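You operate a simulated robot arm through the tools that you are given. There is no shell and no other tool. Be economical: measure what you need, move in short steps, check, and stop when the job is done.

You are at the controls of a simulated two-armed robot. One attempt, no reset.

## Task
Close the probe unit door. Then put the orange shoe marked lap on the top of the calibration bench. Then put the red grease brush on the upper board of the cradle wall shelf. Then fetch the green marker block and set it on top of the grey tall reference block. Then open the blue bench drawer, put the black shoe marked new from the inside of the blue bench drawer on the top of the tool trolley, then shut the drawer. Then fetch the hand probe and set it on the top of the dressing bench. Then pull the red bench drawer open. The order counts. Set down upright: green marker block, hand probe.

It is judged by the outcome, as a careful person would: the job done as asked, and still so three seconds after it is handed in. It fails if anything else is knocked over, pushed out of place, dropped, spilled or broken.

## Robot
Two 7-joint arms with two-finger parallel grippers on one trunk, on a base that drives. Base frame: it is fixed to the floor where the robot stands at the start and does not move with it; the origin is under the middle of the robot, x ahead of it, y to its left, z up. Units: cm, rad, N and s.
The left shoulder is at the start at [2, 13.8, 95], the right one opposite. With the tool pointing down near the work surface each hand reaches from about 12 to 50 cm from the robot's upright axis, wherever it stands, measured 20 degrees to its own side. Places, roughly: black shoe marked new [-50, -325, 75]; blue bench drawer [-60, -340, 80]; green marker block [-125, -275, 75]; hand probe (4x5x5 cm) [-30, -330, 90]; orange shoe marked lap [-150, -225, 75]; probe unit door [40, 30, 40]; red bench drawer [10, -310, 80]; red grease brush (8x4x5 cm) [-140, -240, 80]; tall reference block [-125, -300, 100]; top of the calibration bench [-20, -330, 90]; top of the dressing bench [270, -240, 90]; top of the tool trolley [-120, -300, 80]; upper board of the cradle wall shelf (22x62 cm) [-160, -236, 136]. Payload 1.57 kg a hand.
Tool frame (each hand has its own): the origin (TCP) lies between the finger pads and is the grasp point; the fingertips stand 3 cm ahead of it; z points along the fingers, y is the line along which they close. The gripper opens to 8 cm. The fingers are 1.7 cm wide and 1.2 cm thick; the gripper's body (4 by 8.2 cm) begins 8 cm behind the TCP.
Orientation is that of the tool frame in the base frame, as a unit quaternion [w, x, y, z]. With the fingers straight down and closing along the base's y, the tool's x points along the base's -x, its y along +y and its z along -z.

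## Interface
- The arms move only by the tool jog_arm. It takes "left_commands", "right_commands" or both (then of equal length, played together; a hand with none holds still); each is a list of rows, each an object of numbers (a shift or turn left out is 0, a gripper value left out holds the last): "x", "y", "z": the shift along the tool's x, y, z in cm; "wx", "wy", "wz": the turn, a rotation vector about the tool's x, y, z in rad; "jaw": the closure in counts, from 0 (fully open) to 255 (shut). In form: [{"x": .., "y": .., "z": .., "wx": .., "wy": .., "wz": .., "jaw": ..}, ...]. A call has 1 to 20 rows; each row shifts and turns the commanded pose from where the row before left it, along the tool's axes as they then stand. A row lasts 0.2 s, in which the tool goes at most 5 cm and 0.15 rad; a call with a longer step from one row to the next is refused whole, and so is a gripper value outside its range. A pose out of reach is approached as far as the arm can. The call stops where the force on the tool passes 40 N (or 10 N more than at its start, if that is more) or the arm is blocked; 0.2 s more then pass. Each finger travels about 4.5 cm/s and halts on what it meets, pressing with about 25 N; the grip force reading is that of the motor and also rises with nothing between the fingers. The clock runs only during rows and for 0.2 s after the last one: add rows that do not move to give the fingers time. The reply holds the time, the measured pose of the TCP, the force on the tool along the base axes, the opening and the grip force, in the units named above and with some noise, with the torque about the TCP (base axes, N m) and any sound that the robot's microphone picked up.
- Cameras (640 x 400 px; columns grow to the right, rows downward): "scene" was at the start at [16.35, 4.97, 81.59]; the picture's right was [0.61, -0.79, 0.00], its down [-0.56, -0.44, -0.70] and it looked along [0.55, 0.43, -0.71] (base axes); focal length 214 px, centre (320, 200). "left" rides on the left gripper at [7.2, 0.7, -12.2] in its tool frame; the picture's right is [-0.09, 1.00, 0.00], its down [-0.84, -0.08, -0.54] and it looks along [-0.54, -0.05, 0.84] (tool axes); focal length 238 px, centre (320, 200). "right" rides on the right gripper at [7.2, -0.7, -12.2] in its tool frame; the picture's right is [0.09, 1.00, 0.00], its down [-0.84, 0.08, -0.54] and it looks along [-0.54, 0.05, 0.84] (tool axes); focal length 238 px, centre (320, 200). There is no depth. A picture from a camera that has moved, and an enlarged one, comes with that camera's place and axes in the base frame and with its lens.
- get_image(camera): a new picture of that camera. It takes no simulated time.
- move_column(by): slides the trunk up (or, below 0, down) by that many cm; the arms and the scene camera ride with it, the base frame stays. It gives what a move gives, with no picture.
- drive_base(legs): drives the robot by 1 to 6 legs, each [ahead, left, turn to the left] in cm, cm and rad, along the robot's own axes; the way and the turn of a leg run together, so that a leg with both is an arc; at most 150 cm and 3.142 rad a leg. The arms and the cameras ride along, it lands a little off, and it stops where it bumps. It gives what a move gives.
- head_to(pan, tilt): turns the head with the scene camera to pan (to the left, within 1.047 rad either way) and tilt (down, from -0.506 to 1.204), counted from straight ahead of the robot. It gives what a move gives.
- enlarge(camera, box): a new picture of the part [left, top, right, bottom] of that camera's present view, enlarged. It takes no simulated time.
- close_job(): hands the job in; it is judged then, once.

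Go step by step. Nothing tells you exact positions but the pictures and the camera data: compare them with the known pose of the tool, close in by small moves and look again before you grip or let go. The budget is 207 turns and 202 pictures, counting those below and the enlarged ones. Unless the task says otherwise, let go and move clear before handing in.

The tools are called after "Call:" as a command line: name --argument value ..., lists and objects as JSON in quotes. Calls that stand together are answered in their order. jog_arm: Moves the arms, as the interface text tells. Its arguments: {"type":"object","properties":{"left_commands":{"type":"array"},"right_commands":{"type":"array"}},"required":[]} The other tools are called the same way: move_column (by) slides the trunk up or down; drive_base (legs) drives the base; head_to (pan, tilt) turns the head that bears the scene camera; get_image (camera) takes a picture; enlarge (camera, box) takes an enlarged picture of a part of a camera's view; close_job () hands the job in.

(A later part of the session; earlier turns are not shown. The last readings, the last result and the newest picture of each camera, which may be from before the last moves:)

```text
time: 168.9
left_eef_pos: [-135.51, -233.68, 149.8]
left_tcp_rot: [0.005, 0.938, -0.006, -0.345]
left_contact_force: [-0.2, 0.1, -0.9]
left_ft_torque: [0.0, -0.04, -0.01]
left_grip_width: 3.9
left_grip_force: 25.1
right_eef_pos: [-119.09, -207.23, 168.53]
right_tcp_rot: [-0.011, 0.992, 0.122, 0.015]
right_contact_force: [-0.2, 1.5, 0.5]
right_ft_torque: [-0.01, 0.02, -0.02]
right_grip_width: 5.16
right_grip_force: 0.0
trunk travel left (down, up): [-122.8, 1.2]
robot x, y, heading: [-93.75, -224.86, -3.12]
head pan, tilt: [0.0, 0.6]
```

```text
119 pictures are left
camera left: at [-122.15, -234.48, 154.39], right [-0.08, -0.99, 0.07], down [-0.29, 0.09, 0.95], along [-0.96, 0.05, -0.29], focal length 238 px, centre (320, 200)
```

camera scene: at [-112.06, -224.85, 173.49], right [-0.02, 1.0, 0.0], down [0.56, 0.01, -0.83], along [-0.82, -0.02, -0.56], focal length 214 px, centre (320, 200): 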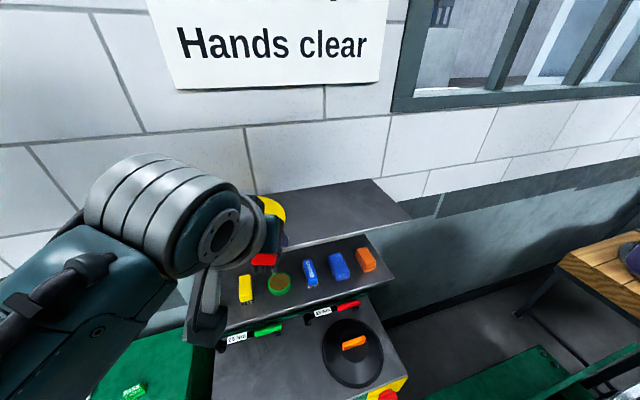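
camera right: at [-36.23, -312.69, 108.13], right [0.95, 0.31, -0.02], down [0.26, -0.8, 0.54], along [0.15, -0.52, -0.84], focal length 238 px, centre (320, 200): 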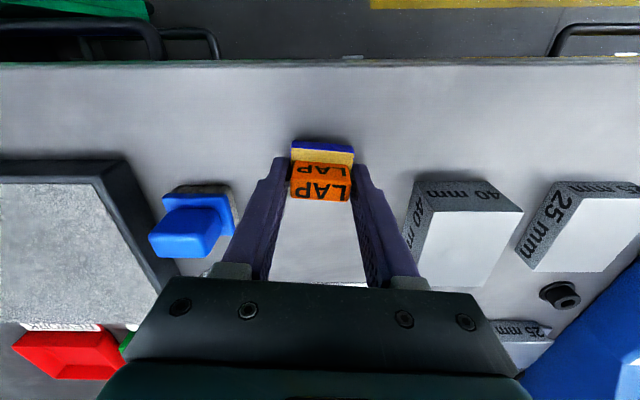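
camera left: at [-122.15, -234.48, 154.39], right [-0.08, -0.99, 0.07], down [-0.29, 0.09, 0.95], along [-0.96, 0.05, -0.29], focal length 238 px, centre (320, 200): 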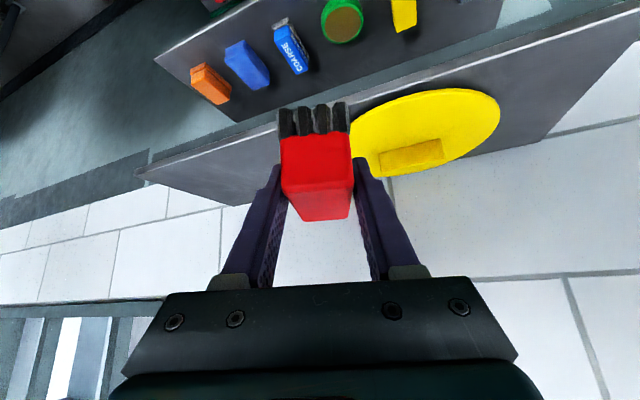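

The board top triangulates to z≈136.4. I shift the base slightly and extend the hand forward over the free part.

Call:
drive_base --legs '[[2.5, -4, 0]]'

Call:
jog_arm --left_commands '[{"z": 2.25, "x": -2.7, "y": -0.4}, {"z": 2.25, "x": -2.7, "y": -0.4}, {"z": 2.25, "x": -2.7, "y": -0.4}, {"z": 2.25, "x": -2.7, "y": -0.4}, {}]'

Call:
get_image --camera "scene"

Call:
get_image --camera "left"

```text
time: 169.8
left_eef_pos: [-137.9, -229.81, 149.69]
left_tcp_rot: [0.005, 0.939, -0.006, -0.345]
left_contact_force: [-0.4, 0.4, -0.6]
left_ft_torque: [0.01, 0.01, 0.0]
left_grip_width: 3.86
left_grip_force: 25.1
right_eef_pos: [-121.67, -203.4, 168.42]
right_tcp_rot: [-0.012, 0.992, 0.123, 0.017]
right_contact_force: [-0.4, -0.7, -0.2]
right_ft_torque: [-0.04, 0.01, 0.0]
right_grip_width: 5.18
right_grip_force: 0.0
trunk travel left (down, up): [-122.8, 1.2]
robot x, y, heading: [-95.84, -220.31, -3.122]
head pan, tilt: [0.0, 0.6]
```

```text
time: 171.0
left_eef_pos: [-151.24, -228.29, 150.11]
left_tcp_rot: [0.005, 0.938, -0.006, -0.346]
left_contact_force: [-0.5, -0.5, -0.1]
left_ft_torque: [-0.01, -0.02, -0.01]
left_grip_width: 3.9
left_grip_force: 24.9
left hand out of reach, approached as far as the arm can: row 4
right_eef_pos: [-121.75, -203.23, 168.43]
right_tcp_rot: [-0.011, 0.992, 0.123, 0.016]
right_contact_force: [-0.7, 0.6, -0.5]
right_ft_torque: [0.02, -0.01, -0.01]
right_grip_width: 5.19
right_grip_force: 0.1
trunk travel left (down, up): [-122.8, 1.2]
robot x, y, heading: [-95.7, -220.63, -3.12]
head pan, tilt: [0.0, 0.6]
```

```text
118 pictures are left
camera scene: at [-114.64, -220.89, 173.49], right [-0.02, 1.0, 0.0], down [0.56, 0.01, -0.83], along [-0.82, -0.02, -0.56], focal length 214 px, centre (320, 200)
```

scene: 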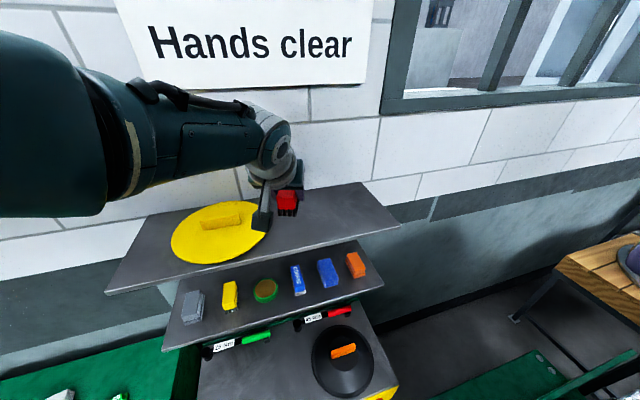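

```text
117 pictures are left
camera left: at [-137.99, -229.06, 154.7], right [-0.08, -0.99, 0.07], down [-0.28, 0.09, 0.95], along [-0.96, 0.05, -0.29], focal length 238 px, centre (320, 200)
```

left: 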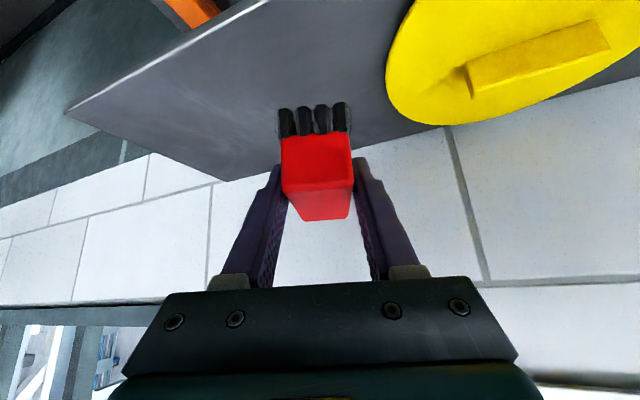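

The brush is over the board but only just inside the edge. I nudge the base 3 cm forward, which still leaves base clearance, then lower.

Call:
drive_base --legs '[[3.3, 0, 0]]'

Call:
move_column --by -7

Call:
get_image --camera "scene"

Call:
get_image --camera "left"

```text
time: 171.9
left_eef_pos: [-154.6, -228.41, 150.04]
left_tcp_rot: [0.005, 0.939, -0.007, -0.345]
left_contact_force: [-0.1, -0.3, -0.7]
left_ft_torque: [0.02, 0.01, 0.01]
left_grip_width: 3.93
left_grip_force: 25.2
right_eef_pos: [-125.04, -203.4, 168.36]
right_tcp_rot: [-0.012, 0.992, 0.122, 0.016]
right_contact_force: [0.1, -0.4, -0.7]
right_ft_torque: [-0.01, 0.0, -0.01]
right_grip_width: 5.18
right_grip_force: 0.0
trunk travel left (down, up): [-122.8, 1.2]
robot x, y, heading: [-99.2, -220.67, -3.127]
head pan, tilt: [0.0, 0.6]
```

```text
time: 173.0
left_eef_pos: [-154.67, -228.44, 142.99]
left_tcp_rot: [0.006, 0.938, -0.006, -0.346]
left_contact_force: [-0.1, 0.4, -1.1]
left_ft_torque: [-0.01, -0.04, -0.01]
left_grip_width: 3.89
left_grip_force: 24.9
right_eef_pos: [-125.03, -203.42, 161.4]
right_tcp_rot: [-0.012, 0.992, 0.123, 0.016]
right_contact_force: [0.0, 0.1, 0.0]
right_ft_torque: [0.01, 0.02, 0.03]
right_grip_width: 5.17
right_grip_force: 0.1
trunk travel left (down, up): [-115.8, 8.2]
robot x, y, heading: [-99.57, -220.59, -3.12]
head pan, tilt: [0.0, 0.6]
```

```text
116 pictures are left
camera scene: at [-117.96, -220.96, 166.49], right [-0.02, 1.0, 0.0], down [0.56, 0.01, -0.83], along [-0.82, -0.02, -0.56], focal length 214 px, centre (320, 200)
```

scene: 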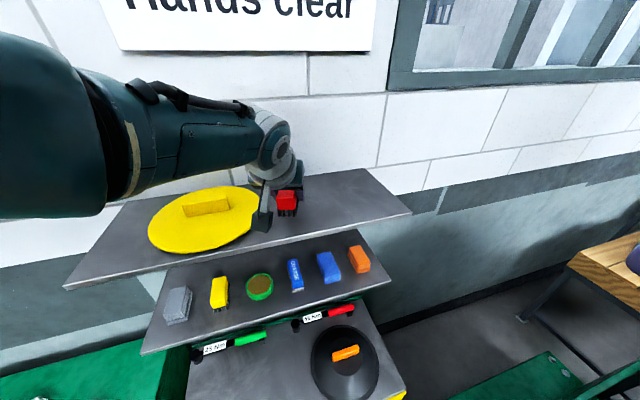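

```text
115 pictures are left
camera left: at [-141.29, -229.17, 147.68], right [-0.08, -0.99, 0.07], down [-0.29, 0.09, 0.95], along [-0.96, 0.05, -0.29], focal length 238 px, centre (320, 200)
```

left: 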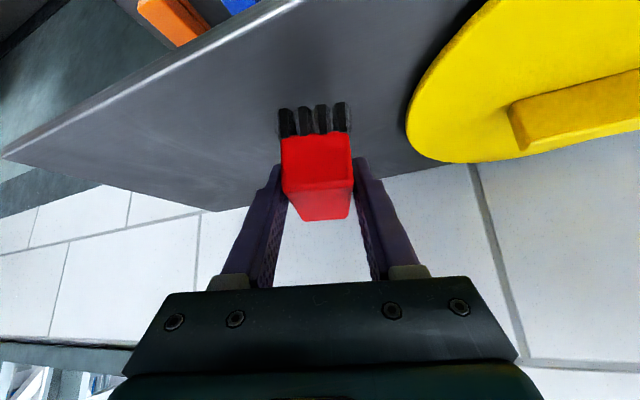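

Clear of the hat and inside the edge. I lower the last 3 cm gently.

Call:
move_column --by -2.3

Call:
move_column --by -0.6

Call:
enlarge --camera "scene" --box '[200, 140, 400, 280]'

```text
time: 173.7
left_eef_pos: [-154.59, -228.41, 140.69]
left_tcp_rot: [0.006, 0.938, -0.006, -0.346]
left_contact_force: [0.1, 0.1, -1.1]
left_ft_torque: [0.03, -0.01, 0.04]
left_grip_width: 3.93
left_grip_force: 25.3
right_eef_pos: [-125.05, -203.39, 159.07]
right_tcp_rot: [-0.011, 0.992, 0.122, 0.016]
right_contact_force: [-0.9, 0.5, -0.1]
right_ft_torque: [-0.04, 0.0, 0.0]
right_grip_width: 5.17
right_grip_force: 0.1
trunk travel left (down, up): [-113.5, 10.5]
robot x, y, heading: [-99.01, -220.59, -3.122]
head pan, tilt: [0.0, 0.6]
```

```text
time: 174.2
left_eef_pos: [-154.58, -228.37, 140.14]
left_tcp_rot: [0.006, 0.938, -0.006, -0.346]
left_contact_force: [0.8, -0.2, -1.0]
left_ft_torque: [0.0, -0.03, 0.01]
left_grip_width: 3.89
left_grip_force: 25.2
right_eef_pos: [-125.06, -203.27, 158.57]
right_tcp_rot: [-0.012, 0.992, 0.123, 0.015]
right_contact_force: [0.3, -0.1, 0.2]
right_ft_torque: [0.04, 0.01, 0.04]
right_grip_width: 5.17
right_grip_force: 0.0
trunk travel left (down, up): [-112.9, 11.1]
robot x, y, heading: [-99.22, -220.64, -3.12]
head pan, tilt: [0.0, 0.6]
```

```text
2.86 times, centred on (300, 210) of scene
camera zoom: at [-117.96, -220.96, 163.59], right [-0.02, 1.0, 0.0], down [0.56, 0.01, -0.83], along [-0.82, -0.02, -0.56], focal length 613 px, centre (377, 171)
```

zoom: 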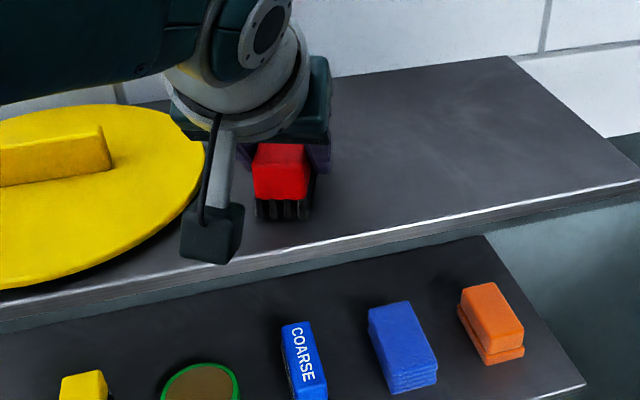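

Call:
move_column --by -0.5

Call:
move_column --by -0.5

Call:
enlarge --camera "scene" --box '[200, 140, 400, 280]'

```text
time: 174.8
left_eef_pos: [-154.59, -228.3, 139.77]
left_tcp_rot: [0.007, 0.938, -0.006, -0.346]
left_contact_force: [-0.4, 0.5, 1.8]
left_ft_torque: [0.08, -0.08, 0.04]
left_grip_width: 3.88
left_grip_force: 24.8
right_eef_pos: [-125.08, -203.38, 158.01]
right_tcp_rot: [-0.011, 0.992, 0.123, 0.016]
right_contact_force: [-0.3, -0.7, 0.4]
right_ft_torque: [-0.02, 0.03, -0.01]
right_grip_width: 5.17
right_grip_force: 0.0
trunk travel left (down, up): [-112.4, 11.6]
robot x, y, heading: [-99.14, -220.27, -3.122]
head pan, tilt: [0.0, 0.6]
```

```text
time: 175.3
left_eef_pos: [-154.9, -228.36, 139.55]
left_tcp_rot: [0.005, 0.937, -0.007, -0.35]
left_contact_force: [1.0, -1.0, 16.6]
left_ft_torque: [-0.01, 0.36, -0.02]
left_grip_width: 3.91
left_grip_force: 25.5
right_eef_pos: [-125.16, -203.34, 157.49]
right_tcp_rot: [-0.012, 0.992, 0.124, 0.015]
right_contact_force: [-0.1, 0.2, 0.6]
right_ft_torque: [-0.01, -0.01, -0.03]
right_grip_width: 5.18
right_grip_force: 0.1
trunk travel left (down, up): [-111.9, 12.1]
robot x, y, heading: [-99.15, -220.27, -3.119]
head pan, tilt: [0.0, 0.6]
```

```text
2.86 times, centred on (300, 210) of scene
camera zoom: at [-118.01, -220.97, 162.63], right [-0.02, 1.0, 0.0], down [0.56, 0.01, -0.83], along [-0.83, -0.02, -0.56], focal length 613 px, centre (377, 171)
```

zoom: 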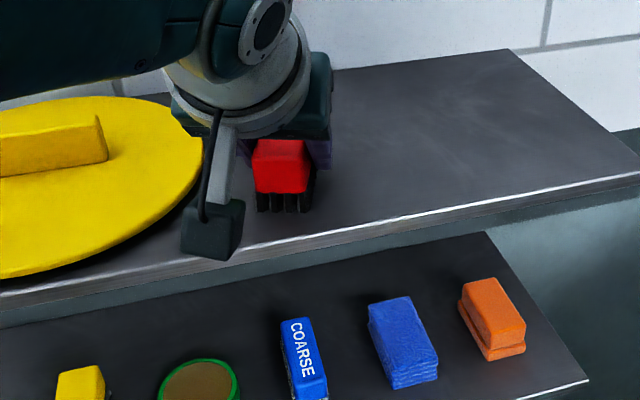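

Contact with 17 N; the brush rests well inside the edge. I open, withdraw up and back.

Call:
jog_arm --left_commands '[{"jaw": 90}, {}, {}, {"z": -2}, {"z": -3}, {"z": -3}, {"z": -3}]'

Call:
drive_base --legs '[[-12, 0, 0]]'

Call:
get_image --camera "scene"

```text
time: 176.9
left_eef_pos: [-147.57, -228.22, 147.39]
left_tcp_rot: [0.006, 0.939, -0.006, -0.344]
left_contact_force: [-0.2, 0.0, 0.3]
left_ft_torque: [0.01, 0.0, 0.0]
left_grip_width: 5.19
left_grip_force: 0.2
right_eef_pos: [-125.06, -203.42, 157.49]
right_tcp_rot: [-0.012, 0.992, 0.123, 0.016]
right_contact_force: [0.2, -0.1, -0.7]
right_ft_torque: [-0.01, -0.02, 0.01]
right_grip_width: 5.17
right_grip_force: 0.0
trunk travel left (down, up): [-111.9, 12.1]
robot x, y, heading: [-99.27, -220.39, -3.122]
head pan, tilt: [0.0, 0.6]
```

```text
time: 178.1
left_eef_pos: [-135.59, -228.17, 147.53]
left_tcp_rot: [0.006, 0.938, -0.006, -0.345]
left_contact_force: [0.9, -0.2, -0.1]
left_ft_torque: [0.0, 0.0, 0.03]
left_grip_width: 5.17
left_grip_force: 0.1
right_eef_pos: [-113.21, -203.06, 157.51]
right_tcp_rot: [-0.012, 0.992, 0.124, 0.016]
right_contact_force: [-1.0, 0.1, 0.9]
right_ft_torque: [0.03, 0.04, 0.0]
right_grip_width: 5.18
right_grip_force: 0.1
trunk travel left (down, up): [-111.9, 12.1]
robot x, y, heading: [-86.84, -220.09, -3.117]
head pan, tilt: [0.0, 0.6]
```

```text
112 pictures are left
camera scene: at [-106.0, -220.71, 162.59], right [-0.02, 1.0, 0.0], down [0.56, 0.01, -0.83], along [-0.82, -0.02, -0.56], focal length 214 px, centre (320, 200)
```

scene: 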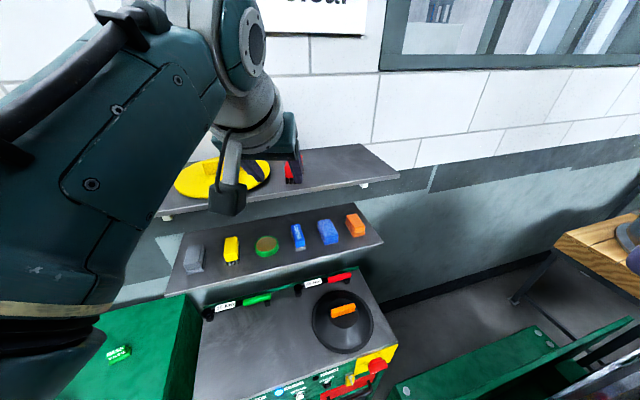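

The brush sits on the upper board. Next is the green marker block on the chest: I straighten the left hand, move in front of the chest, and lower for a look.

Call:
drive_base --legs '[[-32, 0, 0], [0, 58, 0]]'

Call:
jog_arm --left_commands '[{"wy": 0.14, "x": 2}, {"wy": 0.14, "x": 2}, {"wy": 0.14, "x": 2}, {"wy": 0.14, "x": 2}, {"wy": 0.14, "x": 2}, {"x": 4, "jaw": 0}, {"x": 4}, {}]'

Call:
move_column --by -40

Call:
head_to --pan 0.0 --tilt 0.6

Call:
get_image --camera "scene"

```text
time: 183.2
left_eef_pos: [-102.33, -284.96, 147.42]
left_tcp_rot: [0.006, 0.939, -0.006, -0.345]
left_contact_force: [0.3, -0.4, 0.5]
left_ft_torque: [-0.05, 0.01, -0.04]
left_grip_width: 5.18
left_grip_force: 0.1
right_eef_pos: [-79.78, -260.11, 157.58]
right_tcp_rot: [-0.012, 0.992, 0.123, 0.017]
right_contact_force: [0.5, -0.1, -0.1]
right_ft_torque: [0.02, -0.03, -0.04]
right_grip_width: 5.17
right_grip_force: 0.1
trunk travel left (down, up): [-111.9, 12.1]
robot x, y, heading: [-54.1, -277.54, -3.122]
head pan, tilt: [0.0, 0.6]
```

```text
time: 185.2
left_eef_pos: [-87.23, -288.84, 140.48]
left_tcp_rot: [0.047, 0.999, 0.014, -0.009]
left_contact_force: [-0.7, -0.5, -0.3]
left_ft_torque: [-0.01, -0.04, 0.0]
left_grip_width: 7.99
left_grip_force: 0.1
left hand out of reach, approached as far as the arm can: row 6, 7
right_eef_pos: [-79.83, -260.05, 157.46]
right_tcp_rot: [-0.012, 0.992, 0.122, 0.016]
right_contact_force: [1.0, -0.2, -0.1]
right_ft_torque: [0.0, 0.02, -0.02]
right_grip_width: 5.19
right_grip_force: 0.0
trunk travel left (down, up): [-111.9, 12.1]
robot x, y, heading: [-53.78, -277.05, -3.12]
head pan, tilt: [0.0, 0.6]
stopped in row 8 (left hand): the arm was blocked; the commanded pose is now the measured one
```

```text
time: 189.0
left_eef_pos: [-87.3, -288.93, 100.6]
left_tcp_rot: [0.048, 0.999, 0.014, -0.007]
left_contact_force: [0.2, -1.3, 1.2]
left_ft_torque: [0.01, 0.03, -0.01]
left_grip_width: 7.99
left_grip_force: 0.1
right_eef_pos: [-79.76, -260.06, 117.57]
right_tcp_rot: [-0.013, 0.992, 0.123, 0.016]
right_contact_force: [0.7, -0.3, -0.3]
right_ft_torque: [-0.02, 0.02, 0.01]
right_grip_width: 5.18
right_grip_force: 0.1
trunk travel left (down, up): [-71.9, 52.1]
robot x, y, heading: [-53.85, -277.16, -3.119]
head pan, tilt: [0.0, 0.6]
```

```text
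time: 189.6
left_eef_pos: [-87.25, -288.87, 100.59]
left_tcp_rot: [0.047, 0.999, 0.014, -0.007]
left_contact_force: [0.5, -0.2, -0.9]
left_ft_torque: [0.0, 0.01, 0.0]
left_grip_width: 8.02
left_grip_force: 0.1
right_eef_pos: [-79.67, -260.0, 117.5]
right_tcp_rot: [-0.012, 0.992, 0.123, 0.016]
right_contact_force: [0.8, 0.1, 0.5]
right_ft_torque: [-0.01, 0.01, 0.01]
right_grip_width: 5.17
right_grip_force: 0.1
trunk travel left (down, up): [-71.9, 52.1]
robot x, y, heading: [-53.68, -277.2, -3.123]
head pan, tilt: [0.0, 0.6]
```

```text
111 pictures are left
camera scene: at [-72.66, -277.63, 122.59], right [-0.02, 1.0, 0.0], down [0.56, 0.01, -0.83], along [-0.82, -0.02, -0.56], focal length 214 px, centre (320, 200)
```

scene: 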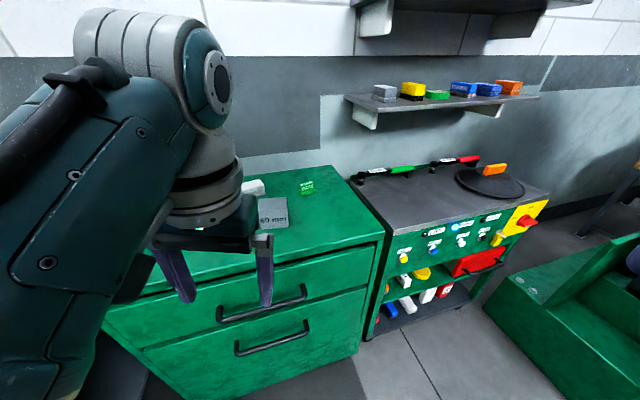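

The left arm hides the chest top. I tuck it a bit outward and higher.

Call:
jog_arm --left_commands '[{"z": -4}, {"z": -4, "wx": 0.09}, {"y": 3, "x": 2}, {"y": 3, "x": 2}, {"y": 3, "x": 2}, {}]'

Call:
get_image --camera "scene"

```text
time: 191.2
left_eef_pos: [-85.36, -300.27, 101.23]
left_tcp_rot: [0.037, 0.999, 0.023, -0.009]
left_contact_force: [0.2, -0.4, -0.3]
left_ft_torque: [-0.01, 0.01, -0.02]
left_grip_width: 8.01
left_grip_force: 0.1
left hand out of reach, approached as far as the arm can: row 1, 2, 3, 4, 5
right_eef_pos: [-79.73, -260.04, 117.48]
right_tcp_rot: [-0.012, 0.992, 0.124, 0.016]
right_contact_force: [1.3, -0.7, 0.4]
right_ft_torque: [-0.02, 0.03, 0.01]
right_grip_width: 5.2
right_grip_force: 0.0
trunk travel left (down, up): [-71.9, 52.1]
robot x, y, heading: [-53.63, -277.26, -3.122]
head pan, tilt: [0.0, 0.6]
stopped in row 6 (left hand): the arm was blocked; the commanded pose is now the measured one
```

```text
110 pictures are left
camera scene: at [-72.66, -277.64, 122.59], right [-0.02, 1.0, 0.0], down [0.56, 0.01, -0.83], along [-0.82, -0.02, -0.56], focal length 214 px, centre (320, 200)
```

scene: 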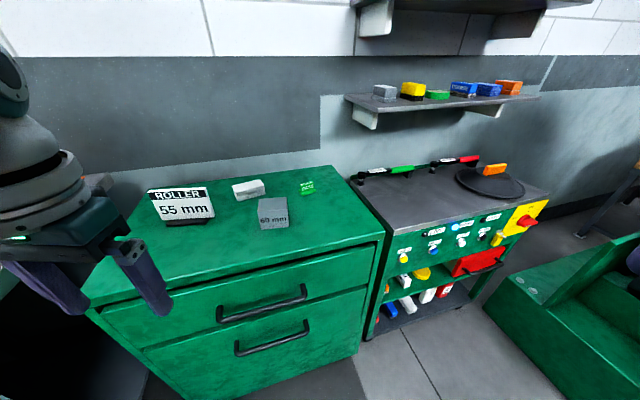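

Call:
enlarge --camera "scene" --box '[130, 160, 350, 260]'

Call:
get_image --camera "right"

```text
2.91 times, centred on (240, 210) of scene
camera zoom: at [-72.66, -277.64, 122.59], right [-0.02, 1.0, 0.0], down [0.56, 0.01, -0.83], along [-0.82, -0.02, -0.56], focal length 624 px, centre (553, 171)
```

zoom: 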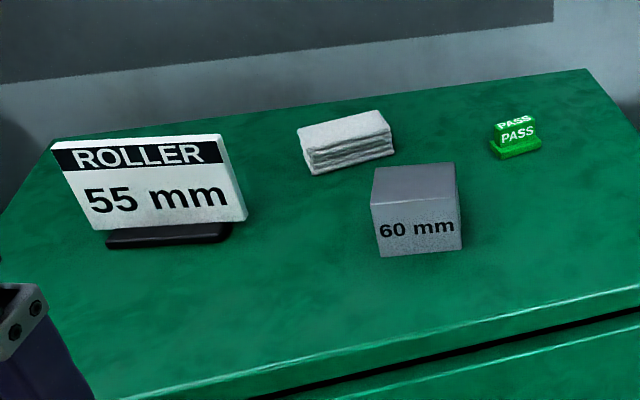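

```text
108 pictures are left
camera right: at [-73.34, -257.85, 129.97], right [0.33, -0.94, -0.02], down [-0.81, -0.29, 0.51], along [-0.49, -0.16, -0.86], focal length 238 px, centre (320, 200)
```

right: 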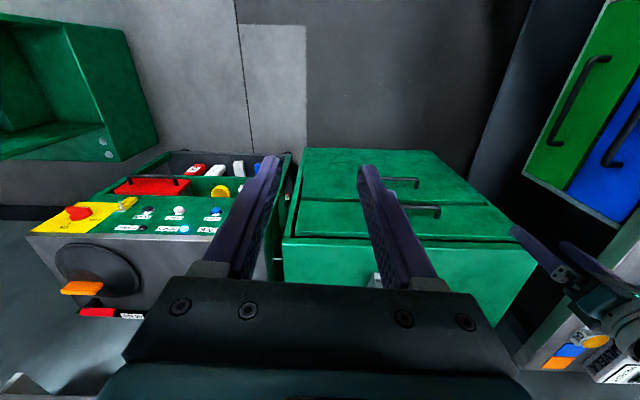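

The marker is near (-132.6, -283, 86) and the 60 mm block near (-118, -291), its top at z≈90. The right hand will do this, with a forward tilt for reach. First I move the left hand forward and up so it stays clear.

Call:
jog_arm --left_commands '[{"x": -4, "y": -1}, {"x": -4, "y": -1}, {"z": -5}, {"z": -5}, {"z": -5}, {"z": -5}, {}]' --right_commands '[{"wz": 0.1}, {"wz": 0.1}, {}, {}, {}, {}, {}]'

Call:
get_image --camera "scene"

```text
time: 192.8
left_eef_pos: [-97.38, -298.49, 119.61]
left_tcp_rot: [0.031, 0.999, 0.02, -0.008]
left_contact_force: [-0.5, 0.0, 0.3]
left_ft_torque: [-0.01, 0.0, -0.02]
left_grip_width: 7.97
left_grip_force: 0.0
left hand out of reach, approached as far as the arm can: row 4, 5, 6
right_eef_pos: [-79.75, -260.07, 117.55]
right_tcp_rot: [-0.014, 1.0, 0.022, 0.016]
right_contact_force: [0.3, 0.6, 0.8]
right_ft_torque: [0.02, 0.03, 0.0]
right_grip_width: 5.16
right_grip_force: 0.0
trunk travel left (down, up): [-71.9, 52.1]
robot x, y, heading: [-54.07, -277.01, -3.123]
head pan, tilt: [0.0, 0.6]
```

```text
107 pictures are left
camera scene: at [-72.66, -277.63, 122.59], right [-0.02, 1.0, 0.0], down [0.56, 0.01, -0.83], along [-0.82, -0.02, -0.56], focal length 214 px, centre (320, 200)
```

scene: 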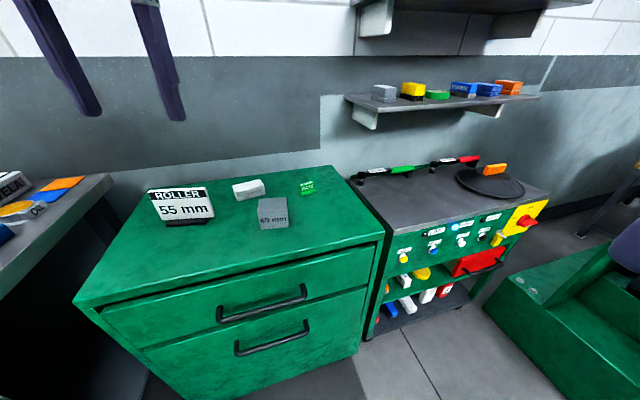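

Call:
jog_arm --left_commands '[{"x": -3}, {"z": -4}, {"z": -4}, {"z": -4}, {}]'

Call:
drive_base --legs '[[0, 0, 0.27]]'

Call:
drive_base --legs '[[20, 4, 0]]'

Call:
get_image --camera "scene"

```text
time: 193.7
left_eef_pos: [-96.35, -297.46, 116.29]
left_tcp_rot: [0.033, 0.991, 0.013, 0.126]
left_contact_force: [-0.1, -0.7, -0.2]
left_ft_torque: [-0.03, 0.0, 0.03]
left_grip_width: 7.99
left_grip_force: 0.2
left hand out of reach, approached as far as the arm can: row 3, 4
right_eef_pos: [-79.82, -260.02, 117.59]
right_tcp_rot: [-0.013, 1.0, 0.023, 0.015]
right_contact_force: [0.3, 1.1, 0.5]
right_ft_torque: [0.0, 0.01, 0.01]
right_grip_width: 5.17
right_grip_force: 0.0
trunk travel left (down, up): [-71.9, 52.1]
robot x, y, heading: [-54.0, -277.1, -3.123]
head pan, tilt: [0.0, 0.6]
stopped in row 4 (left hand): the arm was blocked; the commanded pose is now the measured one
```

```text
time: 195.0
left_eef_pos: [-89.48, -307.9, 116.18]
left_tcp_rot: [0.017, 0.981, 0.143, 0.13]
left_contact_force: [0.1, -1.1, 0.0]
left_ft_torque: [-0.01, 0.02, 0.01]
left_grip_width: 8.01
left_grip_force: 0.0
right_eef_pos: [-83.24, -267.46, 117.66]
right_tcp_rot: [-0.015, 0.988, 0.156, 0.013]
right_contact_force: [0.0, 0.2, 0.0]
right_ft_torque: [0.02, -0.01, 0.0]
right_grip_width: 5.17
right_grip_force: 0.0
trunk travel left (down, up): [-71.9, 52.1]
robot x, y, heading: [-53.8, -277.46, -2.849]
head pan, tilt: [0.0, 0.6]
```

```text
time: 196.6
left_eef_pos: [-107.62, -317.4, 116.14]
left_tcp_rot: [0.016, 0.981, 0.144, 0.13]
left_contact_force: [0.8, -0.3, 0.2]
left_ft_torque: [-0.03, 0.02, -0.03]
left_grip_width: 8.01
left_grip_force: 0.0
right_eef_pos: [-101.49, -276.96, 117.49]
right_tcp_rot: [-0.015, 0.988, 0.155, 0.013]
right_contact_force: [0.2, 0.2, 0.6]
right_ft_torque: [-0.01, -0.01, 0.0]
right_grip_width: 5.19
right_grip_force: 0.1
trunk travel left (down, up): [-71.9, 52.1]
robot x, y, heading: [-71.87, -286.87, -2.857]
head pan, tilt: [0.0, 0.6]
```

```text
106 pictures are left
camera scene: at [-89.95, -292.06, 122.59], right [-0.28, 0.96, 0.0], down [0.54, 0.16, -0.83], along [-0.79, -0.23, -0.56], focal length 214 px, centre (320, 200)
```

scene: 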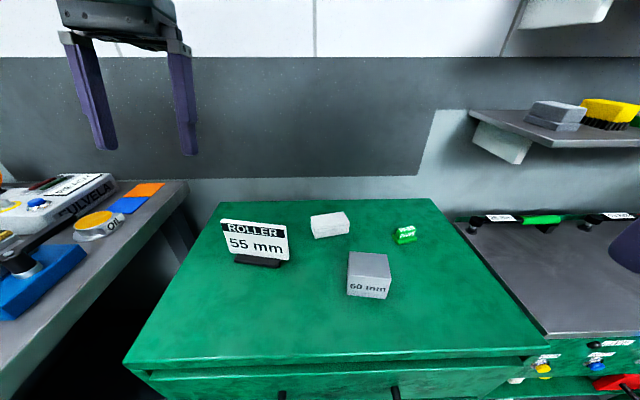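

Both items re-triangulate consistently: marker (-132.3, -282.8), block top centre (-117.7, -290.5). I align the base to the marker.

Call:
drive_base --legs '[[3, -12.5, 0]]'

Call:
move_column --by -14

Call:
jog_arm --right_commands '[{"x": -3, "y": 1.5, "wy": -0.1, "jaw": 0}, {"x": -3, "y": 1.5, "wy": -0.12}, {"x": -3, "y": 1.5, "wy": -0.13}, {"x": -3, "y": 1.5, "wy": -0.13}, {}]'

Call:
get_image --camera "right"

Call:
get_image --camera "scene"

```text
time: 197.9
left_eef_pos: [-114.01, -306.27, 116.07]
left_tcp_rot: [0.016, 0.981, 0.144, 0.13]
left_contact_force: [-0.4, 0.4, -0.7]
left_ft_torque: [-0.01, 0.01, -0.02]
left_grip_width: 7.97
left_grip_force: 0.1
right_eef_pos: [-107.78, -265.96, 117.47]
right_tcp_rot: [-0.015, 0.988, 0.156, 0.013]
right_contact_force: [-0.2, 0.4, 0.6]
right_ft_torque: [0.02, 0.02, 0.02]
right_grip_width: 5.2
right_grip_force: 0.1
trunk travel left (down, up): [-71.9, 52.1]
robot x, y, heading: [-78.17, -276.05, -2.859]
head pan, tilt: [0.0, 0.6]
```

```text
time: 199.5
left_eef_pos: [-113.91, -306.34, 102.1]
left_tcp_rot: [0.016, 0.981, 0.144, 0.13]
left_contact_force: [0.6, -0.9, -0.6]
left_ft_torque: [0.01, 0.0, 0.0]
left_grip_width: 8.0
left_grip_force: 0.0
right_eef_pos: [-107.74, -265.78, 103.59]
right_tcp_rot: [-0.015, 0.988, 0.156, 0.013]
right_contact_force: [0.0, 0.1, 0.0]
right_ft_torque: [-0.03, 0.05, -0.04]
right_grip_width: 5.17
right_grip_force: 0.1
trunk travel left (down, up): [-57.9, 66.1]
robot x, y, heading: [-78.02, -275.73, -2.855]
head pan, tilt: [0.0, 0.6]
```

```text
time: 200.7
left_eef_pos: [-113.96, -306.36, 102.19]
left_tcp_rot: [0.015, 0.981, 0.144, 0.13]
left_contact_force: [0.0, -0.4, -0.7]
left_ft_torque: [0.01, 0.01, -0.04]
left_grip_width: 7.99
left_grip_force: 0.1
right_eef_pos: [-117.06, -275.34, 105.05]
right_tcp_rot: [0.022, 0.962, 0.154, -0.223]
right_contact_force: [-0.3, 0.3, -0.6]
right_ft_torque: [-0.02, 0.02, 0.01]
right_grip_width: 8.0
right_grip_force: 0.1
trunk travel left (down, up): [-57.9, 66.1]
robot x, y, heading: [-78.21, -276.32, -2.854]
head pan, tilt: [0.0, 0.6]
```

```text
105 pictures are left
camera right: at [-106.11, -271.11, 112.83], right [0.38, -0.92, -0.07], down [-0.46, -0.25, 0.85], along [-0.8, -0.3, -0.52], focal length 238 px, centre (320, 200)
```

right: 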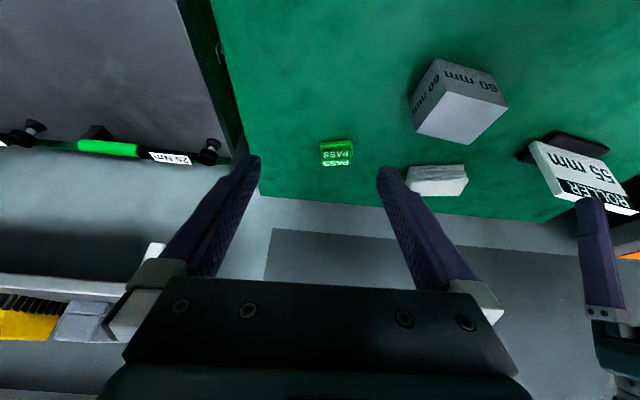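

```text
104 pictures are left
camera scene: at [-96.33, -280.98, 108.59], right [-0.28, 0.96, 0.0], down [0.54, 0.16, -0.83], along [-0.79, -0.23, -0.56], focal length 214 px, centre (320, 200)
```

scene: 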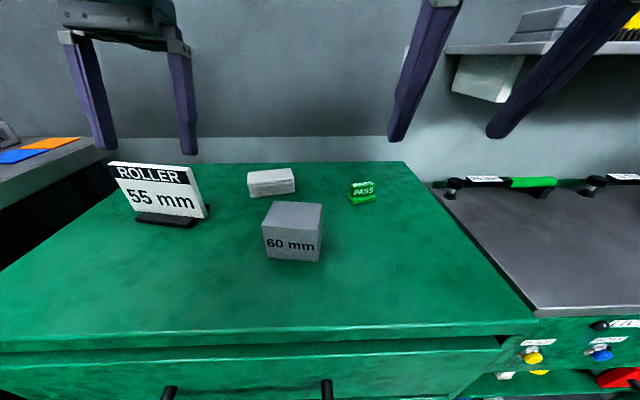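

The right camera agrees on the marker. I move to a pre-grasp 7 cm back along the tool and check.

Call:
jog_arm --right_commands '[{"x": -1.97, "y": 0.76, "z": 3.9}, {"x": -1.97, "y": 0.76, "z": 3.9}, {"x": -1.97, "y": 0.76, "z": 3.9}, {"x": -1.97, "y": 0.76, "z": 3.9}, {}]'

Call:
get_image --camera "right"

Call:
get_image --camera "scene"

```text
time: 201.9
left_eef_pos: [-113.97, -306.36, 102.16]
left_tcp_rot: [0.017, 0.981, 0.144, 0.13]
left_contact_force: [-0.1, -0.2, 0.8]
left_ft_torque: [0.02, 0.02, -0.02]
left_grip_width: 8.0
left_grip_force: 0.1
right_eef_pos: [-129.56, -282.28, 94.26]
right_tcp_rot: [0.023, 0.962, 0.155, -0.222]
right_contact_force: [-0.7, 0.8, 0.4]
right_ft_torque: [0.02, -0.03, 0.0]
right_grip_width: 8.0
right_grip_force: 0.0
trunk travel left (down, up): [-57.9, 66.1]
robot x, y, heading: [-78.52, -275.77, -2.857]
head pan, tilt: [0.0, 0.6]
```

```text
103 pictures are left
camera right: at [-118.53, -278.04, 102.07], right [0.39, -0.92, -0.07], down [-0.46, -0.25, 0.85], along [-0.8, -0.3, -0.52], focal length 238 px, centre (320, 200)
```

right: 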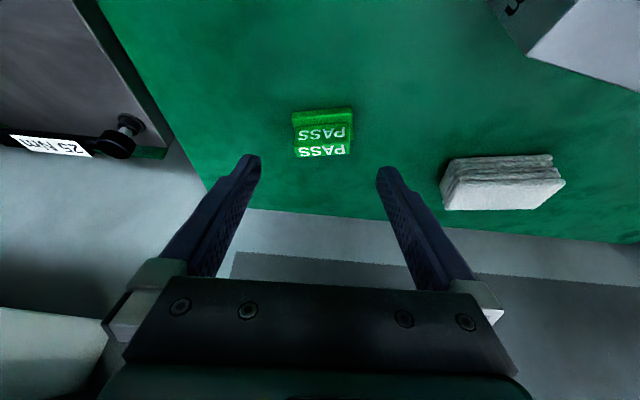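

```text
102 pictures are left
camera scene: at [-96.33, -280.97, 108.59], right [-0.28, 0.96, 0.0], down [0.54, 0.16, -0.83], along [-0.79, -0.23, -0.56], focal length 214 px, centre (320, 200)
```

scene: 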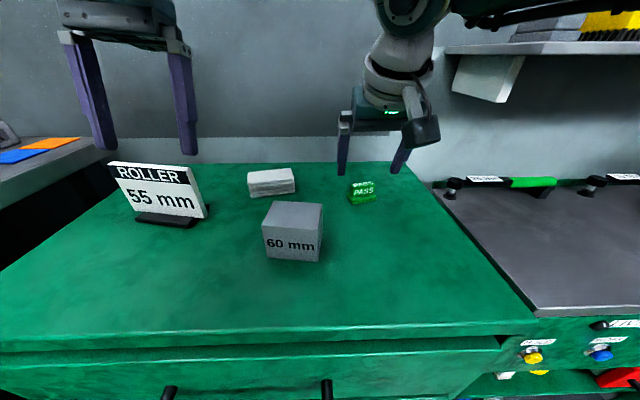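

Marker centred; I correct ~7° of yaw, advance along the tool, and close.

Call:
jog_arm --right_commands '[{"wz": -0.12}, {"z": 3.5}, {"z": 3}, {}]'

Call:
get_image --camera "right"

Call:
enlarge --camera "scene" --box '[280, 100, 440, 230]'

```text
time: 202.9
left_eef_pos: [-113.93, -306.38, 102.14]
left_tcp_rot: [0.017, 0.981, 0.143, 0.13]
left_contact_force: [0.4, 1.2, 0.3]
left_ft_torque: [0.0, 0.02, -0.01]
left_grip_width: 8.01
left_grip_force: 0.2
right_eef_pos: [-132.2, -282.95, 88.55]
right_tcp_rot: [0.009, 0.951, 0.212, -0.223]
right_contact_force: [0.3, 0.1, 0.5]
right_ft_torque: [0.0, -0.01, 0.04]
right_grip_width: 7.98
right_grip_force: 0.0
trunk travel left (down, up): [-57.9, 66.1]
robot x, y, heading: [-78.14, -275.32, -2.856]
head pan, tilt: [0.0, 0.6]
```

```text
101 pictures are left
camera right: at [-121.57, -277.95, 96.38], right [0.48, -0.87, -0.12], down [-0.42, -0.34, 0.84], along [-0.77, -0.36, -0.53], focal length 238 px, centre (320, 200)
```

right: 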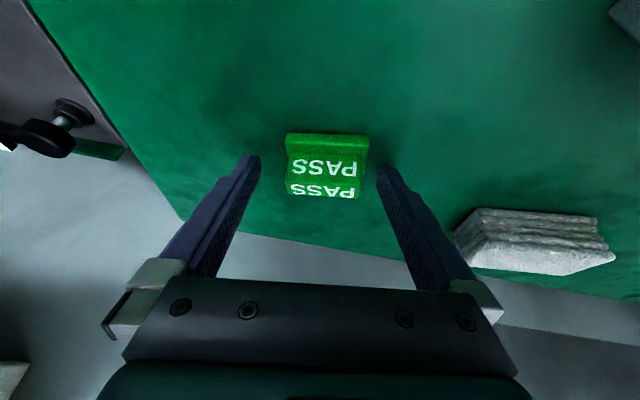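

```text
3.08 times, centred on (360, 165) of scene
camera zoom: at [-96.34, -280.97, 108.59], right [-0.28, 0.96, 0.0], down [0.54, 0.16, -0.83], along [-0.79, -0.23, -0.56], focal length 660 px, centre (197, 308)
```

zoom: 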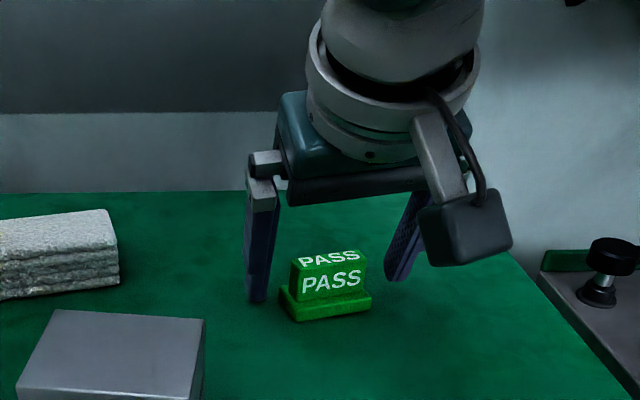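

Call:
jog_arm --right_commands '[{"z": 0.7}, {"jaw": 255}, {}, {}, {}, {}]'

Call:
get_image --camera "right"

```text
time: 203.3
left_eef_pos: [-113.87, -306.4, 101.95]
left_tcp_rot: [0.017, 0.981, 0.143, 0.13]
left_contact_force: [-0.5, -0.4, 0.2]
left_ft_torque: [-0.01, 0.0, 0.01]
left_grip_width: 8.02
left_grip_force: 0.1
right_eef_pos: [-132.14, -283.53, 88.29]
right_tcp_rot: [0.018, 0.95, 0.213, -0.226]
right_contact_force: [1.5, -4.5, 1.9]
right_ft_torque: [0.37, 0.05, -0.23]
right_grip_width: 6.56
right_grip_force: 3.7
right hand out of reach, approached as far as the arm can: row 1
trunk travel left (down, up): [-57.9, 66.1]
robot x, y, heading: [-78.28, -275.64, -2.853]
head pan, tilt: [0.0, 0.6]
stopped in row 2 (right hand): the force on the tool passed its limit at 46 N (the readings are from after the stop); the commanded pose is now the measured one
```

```text
99 pictures are left
camera right: at [-121.36, -278.28, 96.12], right [0.49, -0.87, -0.1], down [-0.41, -0.33, 0.85], along [-0.77, -0.37, -0.52], focal length 238 px, centre (320, 200)
```

right: 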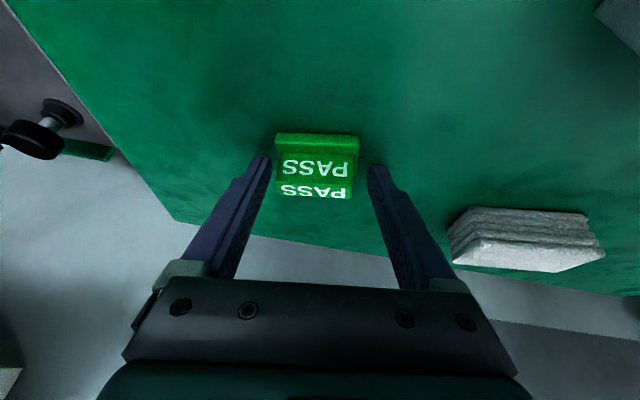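

One finger touched the base first; it is centred now. I continue closing.

Call:
jog_arm --right_commands '[{"jaw": 255}, {}, {}, {}]'

Call:
get_image --camera "right"

Call:
enlarge --camera "scene" --box '[280, 100, 440, 230]'

```text
time: 204.3
left_eef_pos: [-114.08, -306.27, 102.17]
left_tcp_rot: [0.016, 0.981, 0.144, 0.13]
left_contact_force: [0.7, 0.2, 0.5]
left_ft_torque: [-0.02, -0.02, 0.01]
left_grip_width: 8.0
left_grip_force: 0.1
right_eef_pos: [-132.06, -283.02, 88.14]
right_tcp_rot: [0.014, 0.951, 0.212, -0.226]
right_contact_force: [0.8, -1.0, 2.6]
right_ft_torque: [-0.14, -0.04, 0.01]
right_grip_width: 5.21
right_grip_force: 25.1
trunk travel left (down, up): [-57.9, 66.1]
robot x, y, heading: [-78.4, -275.46, -2.854]
head pan, tilt: [0.0, 0.6]
```

```text
98 pictures are left
camera right: at [-121.51, -278.0, 96.12], right [0.48, -0.87, -0.11], down [-0.41, -0.34, 0.85], along [-0.77, -0.36, -0.52], focal length 238 px, centre (320, 200)
```

right: 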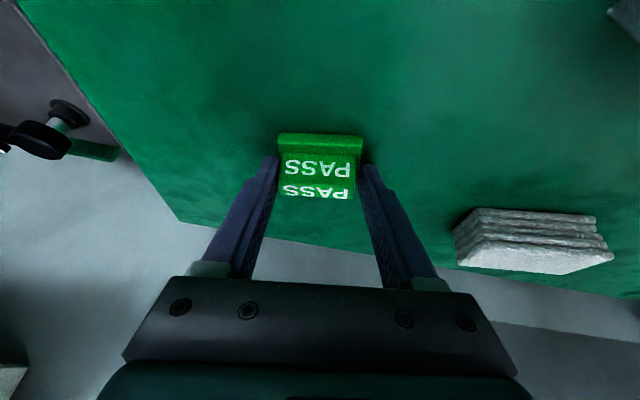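

```text
3.08 times, centred on (360, 165) of scene
camera zoom: at [-96.32, -281.0, 108.59], right [-0.28, 0.96, 0.0], down [0.54, 0.16, -0.83], along [-0.79, -0.23, -0.56], focal length 660 px, centre (197, 308)
```

zoom: 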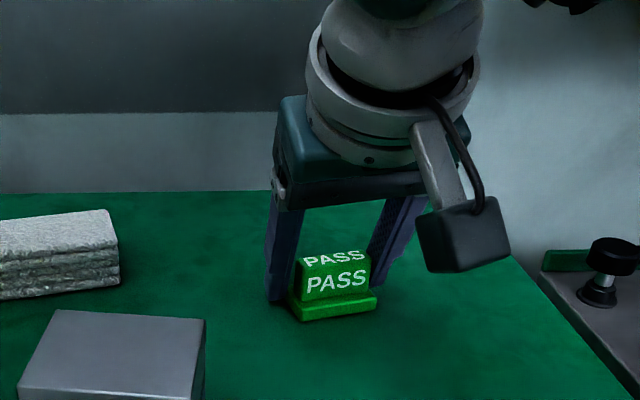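

Held (5.2 cm). I lift and carry it over the 60 mm block with the base.

Call:
move_column --by 10

Call:
drive_base --legs '[[-11.7, 11.4, 0]]'

Call:
get_image --camera "right"

Call:
get_image --camera "scene"

```text
time: 205.7
left_eef_pos: [-113.89, -306.23, 112.13]
left_tcp_rot: [0.015, 0.981, 0.144, 0.13]
left_contact_force: [-0.2, -0.4, 0.0]
left_ft_torque: [0.0, 0.02, 0.02]
left_grip_width: 8.0
left_grip_force: 0.1
right_eef_pos: [-132.11, -282.98, 98.25]
right_tcp_rot: [0.014, 0.951, 0.213, -0.226]
right_contact_force: [0.4, 0.7, -0.5]
right_ft_torque: [0.0, -0.02, -0.05]
right_grip_width: 5.2
right_grip_force: 24.9
trunk travel left (down, up): [-67.9, 56.1]
robot x, y, heading: [-78.35, -275.8, -2.854]
head pan, tilt: [0.0, 0.6]
```

```text
time: 207.1
left_eef_pos: [-99.46, -313.8, 112.22]
left_tcp_rot: [0.017, 0.981, 0.144, 0.13]
left_contact_force: [0.1, -0.8, 0.0]
left_ft_torque: [-0.01, 0.0, -0.04]
left_grip_width: 7.99
left_grip_force: 0.0
right_eef_pos: [-117.67, -290.57, 98.42]
right_tcp_rot: [0.014, 0.95, 0.213, -0.226]
right_contact_force: [-0.1, -0.2, 0.2]
right_ft_torque: [0.0, -0.01, 0.02]
right_grip_width: 5.19
right_grip_force: 24.6
trunk travel left (down, up): [-67.9, 56.1]
robot x, y, heading: [-63.5, -283.24, -2.86]
head pan, tilt: [0.0, 0.6]
```

```text
96 pictures are left
camera right: at [-107.0, -285.58, 106.12], right [0.48, -0.87, -0.11], down [-0.41, -0.34, 0.85], along [-0.77, -0.36, -0.52], focal length 238 px, centre (320, 200)
```

right: 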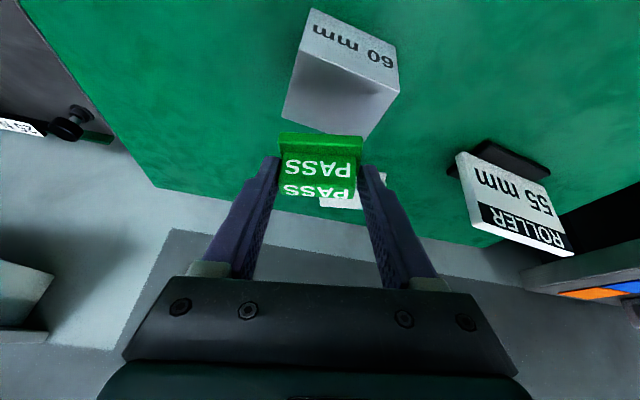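

```text
95 pictures are left
camera scene: at [-81.82, -288.56, 118.59], right [-0.28, 0.96, 0.0], down [0.54, 0.16, -0.83], along [-0.79, -0.23, -0.56], focal length 214 px, centre (320, 200)
```

scene: 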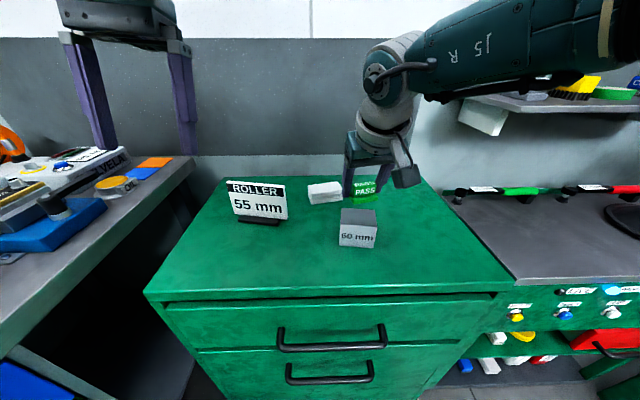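

The marker is centred above the block. I lower it gently.

Call:
move_column --by -3.2

Call:
enlarge --camera "scene" --box '[290, 130, 450, 270]'

Call:
get_image --camera "right"

```text
time: 207.9
left_eef_pos: [-99.43, -313.81, 108.91]
left_tcp_rot: [0.016, 0.981, 0.144, 0.13]
left_contact_force: [-0.3, -0.1, 0.6]
left_ft_torque: [-0.03, -0.03, -0.02]
left_grip_width: 8.03
left_grip_force: 0.2
right_eef_pos: [-117.7, -290.66, 95.07]
right_tcp_rot: [0.014, 0.95, 0.213, -0.226]
right_contact_force: [0.4, -0.3, -1.0]
right_ft_torque: [-0.01, 0.01, 0.01]
right_grip_width: 5.17
right_grip_force: 24.8
trunk travel left (down, up): [-64.7, 59.3]
robot x, y, heading: [-63.64, -283.06, -2.86]
head pan, tilt: [0.0, 0.6]
```

```text
2.86 times, centred on (370, 200) of scene
camera zoom: at [-81.83, -288.57, 115.39], right [-0.28, 0.96, 0.0], down [0.54, 0.16, -0.83], along [-0.79, -0.23, -0.56], focal length 613 px, centre (177, 200)
```

zoom: 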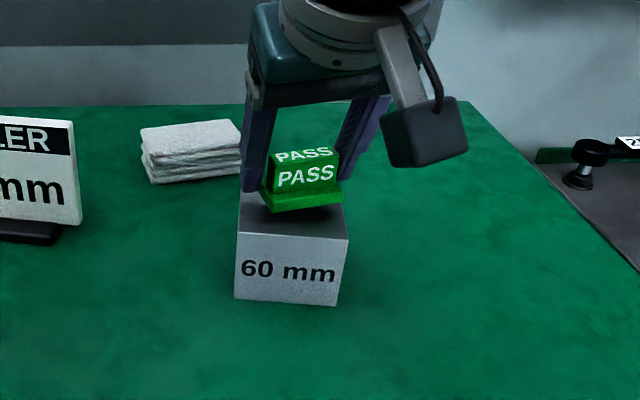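

```text
93 pictures are left
camera right: at [-107.02, -285.58, 102.92], right [0.48, -0.87, -0.11], down [-0.41, -0.34, 0.85], along [-0.77, -0.36, -0.52], focal length 238 px, centre (320, 200)
```

right: 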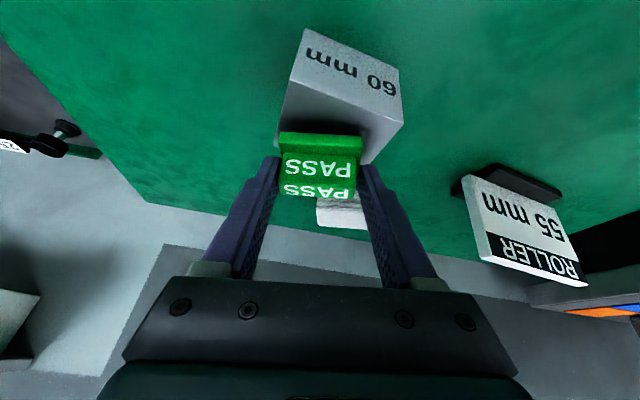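

A 0.8 cm correction toward the robot centres it on the block; then the last centimetre.

Call:
jog_arm --right_commands '[{"x": 0.57, "y": 0.51, "z": -0.31}, {}]'

Call:
move_column --by -0.6

Call:
move_column --by -0.4

Call:
enlarge --camera "scene" --box '[290, 130, 450, 270]'

```text
time: 208.5
left_eef_pos: [-99.43, -313.92, 109.06]
left_tcp_rot: [0.017, 0.981, 0.144, 0.13]
left_contact_force: [-0.5, -0.4, -0.6]
left_ft_torque: [0.01, -0.04, -0.01]
left_grip_width: 7.99
left_grip_force: 0.1
right_eef_pos: [-116.84, -290.85, 95.11]
right_tcp_rot: [0.014, 0.95, 0.213, -0.227]
right_contact_force: [0.0, -0.4, -1.0]
right_ft_torque: [-0.02, -0.02, 0.01]
right_grip_width: 5.16
right_grip_force: 25.5
trunk travel left (down, up): [-64.7, 59.3]
robot x, y, heading: [-63.89, -283.08, -2.852]
head pan, tilt: [0.0, 0.6]
```

```text
time: 209.0
left_eef_pos: [-99.42, -314.01, 108.35]
left_tcp_rot: [0.016, 0.981, 0.144, 0.129]
left_contact_force: [0.4, -0.7, -0.2]
left_ft_torque: [-0.02, 0.0, -0.01]
left_grip_width: 7.98
left_grip_force: 0.0
right_eef_pos: [-116.81, -290.88, 94.43]
right_tcp_rot: [0.014, 0.95, 0.212, -0.227]
right_contact_force: [-1.1, 0.5, -0.2]
right_ft_torque: [0.0, -0.03, 0.01]
right_grip_width: 5.17
right_grip_force: 24.9
trunk travel left (down, up): [-64.1, 59.9]
robot x, y, heading: [-63.83, -283.61, -2.853]
head pan, tilt: [0.0, 0.6]
```

```text
time: 209.6
left_eef_pos: [-99.59, -313.83, 107.91]
left_tcp_rot: [0.016, 0.981, 0.144, 0.131]
left_contact_force: [-0.5, -0.2, 0.6]
left_ft_torque: [-0.03, 0.0, -0.03]
left_grip_width: 8.0
left_grip_force: 0.1
right_eef_pos: [-116.88, -290.89, 94.3]
right_tcp_rot: [0.015, 0.95, 0.212, -0.228]
right_contact_force: [3.9, 1.6, 15.6]
right_ft_torque: [-0.24, -0.31, 0.08]
right_grip_width: 5.17
right_grip_force: 25.2
trunk travel left (down, up): [-63.7, 60.3]
robot x, y, heading: [-63.75, -283.2, -2.852]
head pan, tilt: [0.0, 0.6]
```

```text
2.86 times, centred on (370, 200) of scene
camera zoom: at [-81.87, -288.56, 114.43], right [-0.28, 0.96, 0.0], down [0.54, 0.16, -0.83], along [-0.79, -0.23, -0.56], focal length 613 px, centre (177, 200)
```

zoom: 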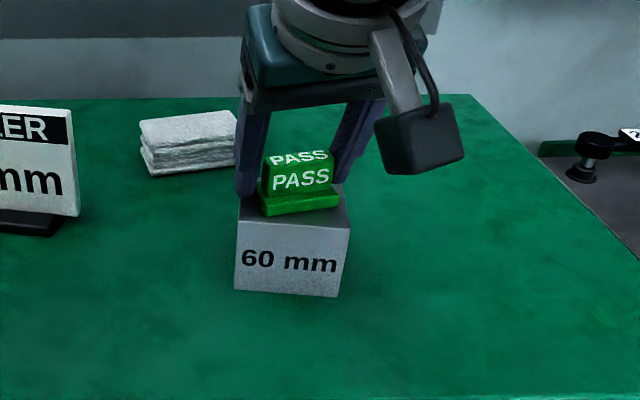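

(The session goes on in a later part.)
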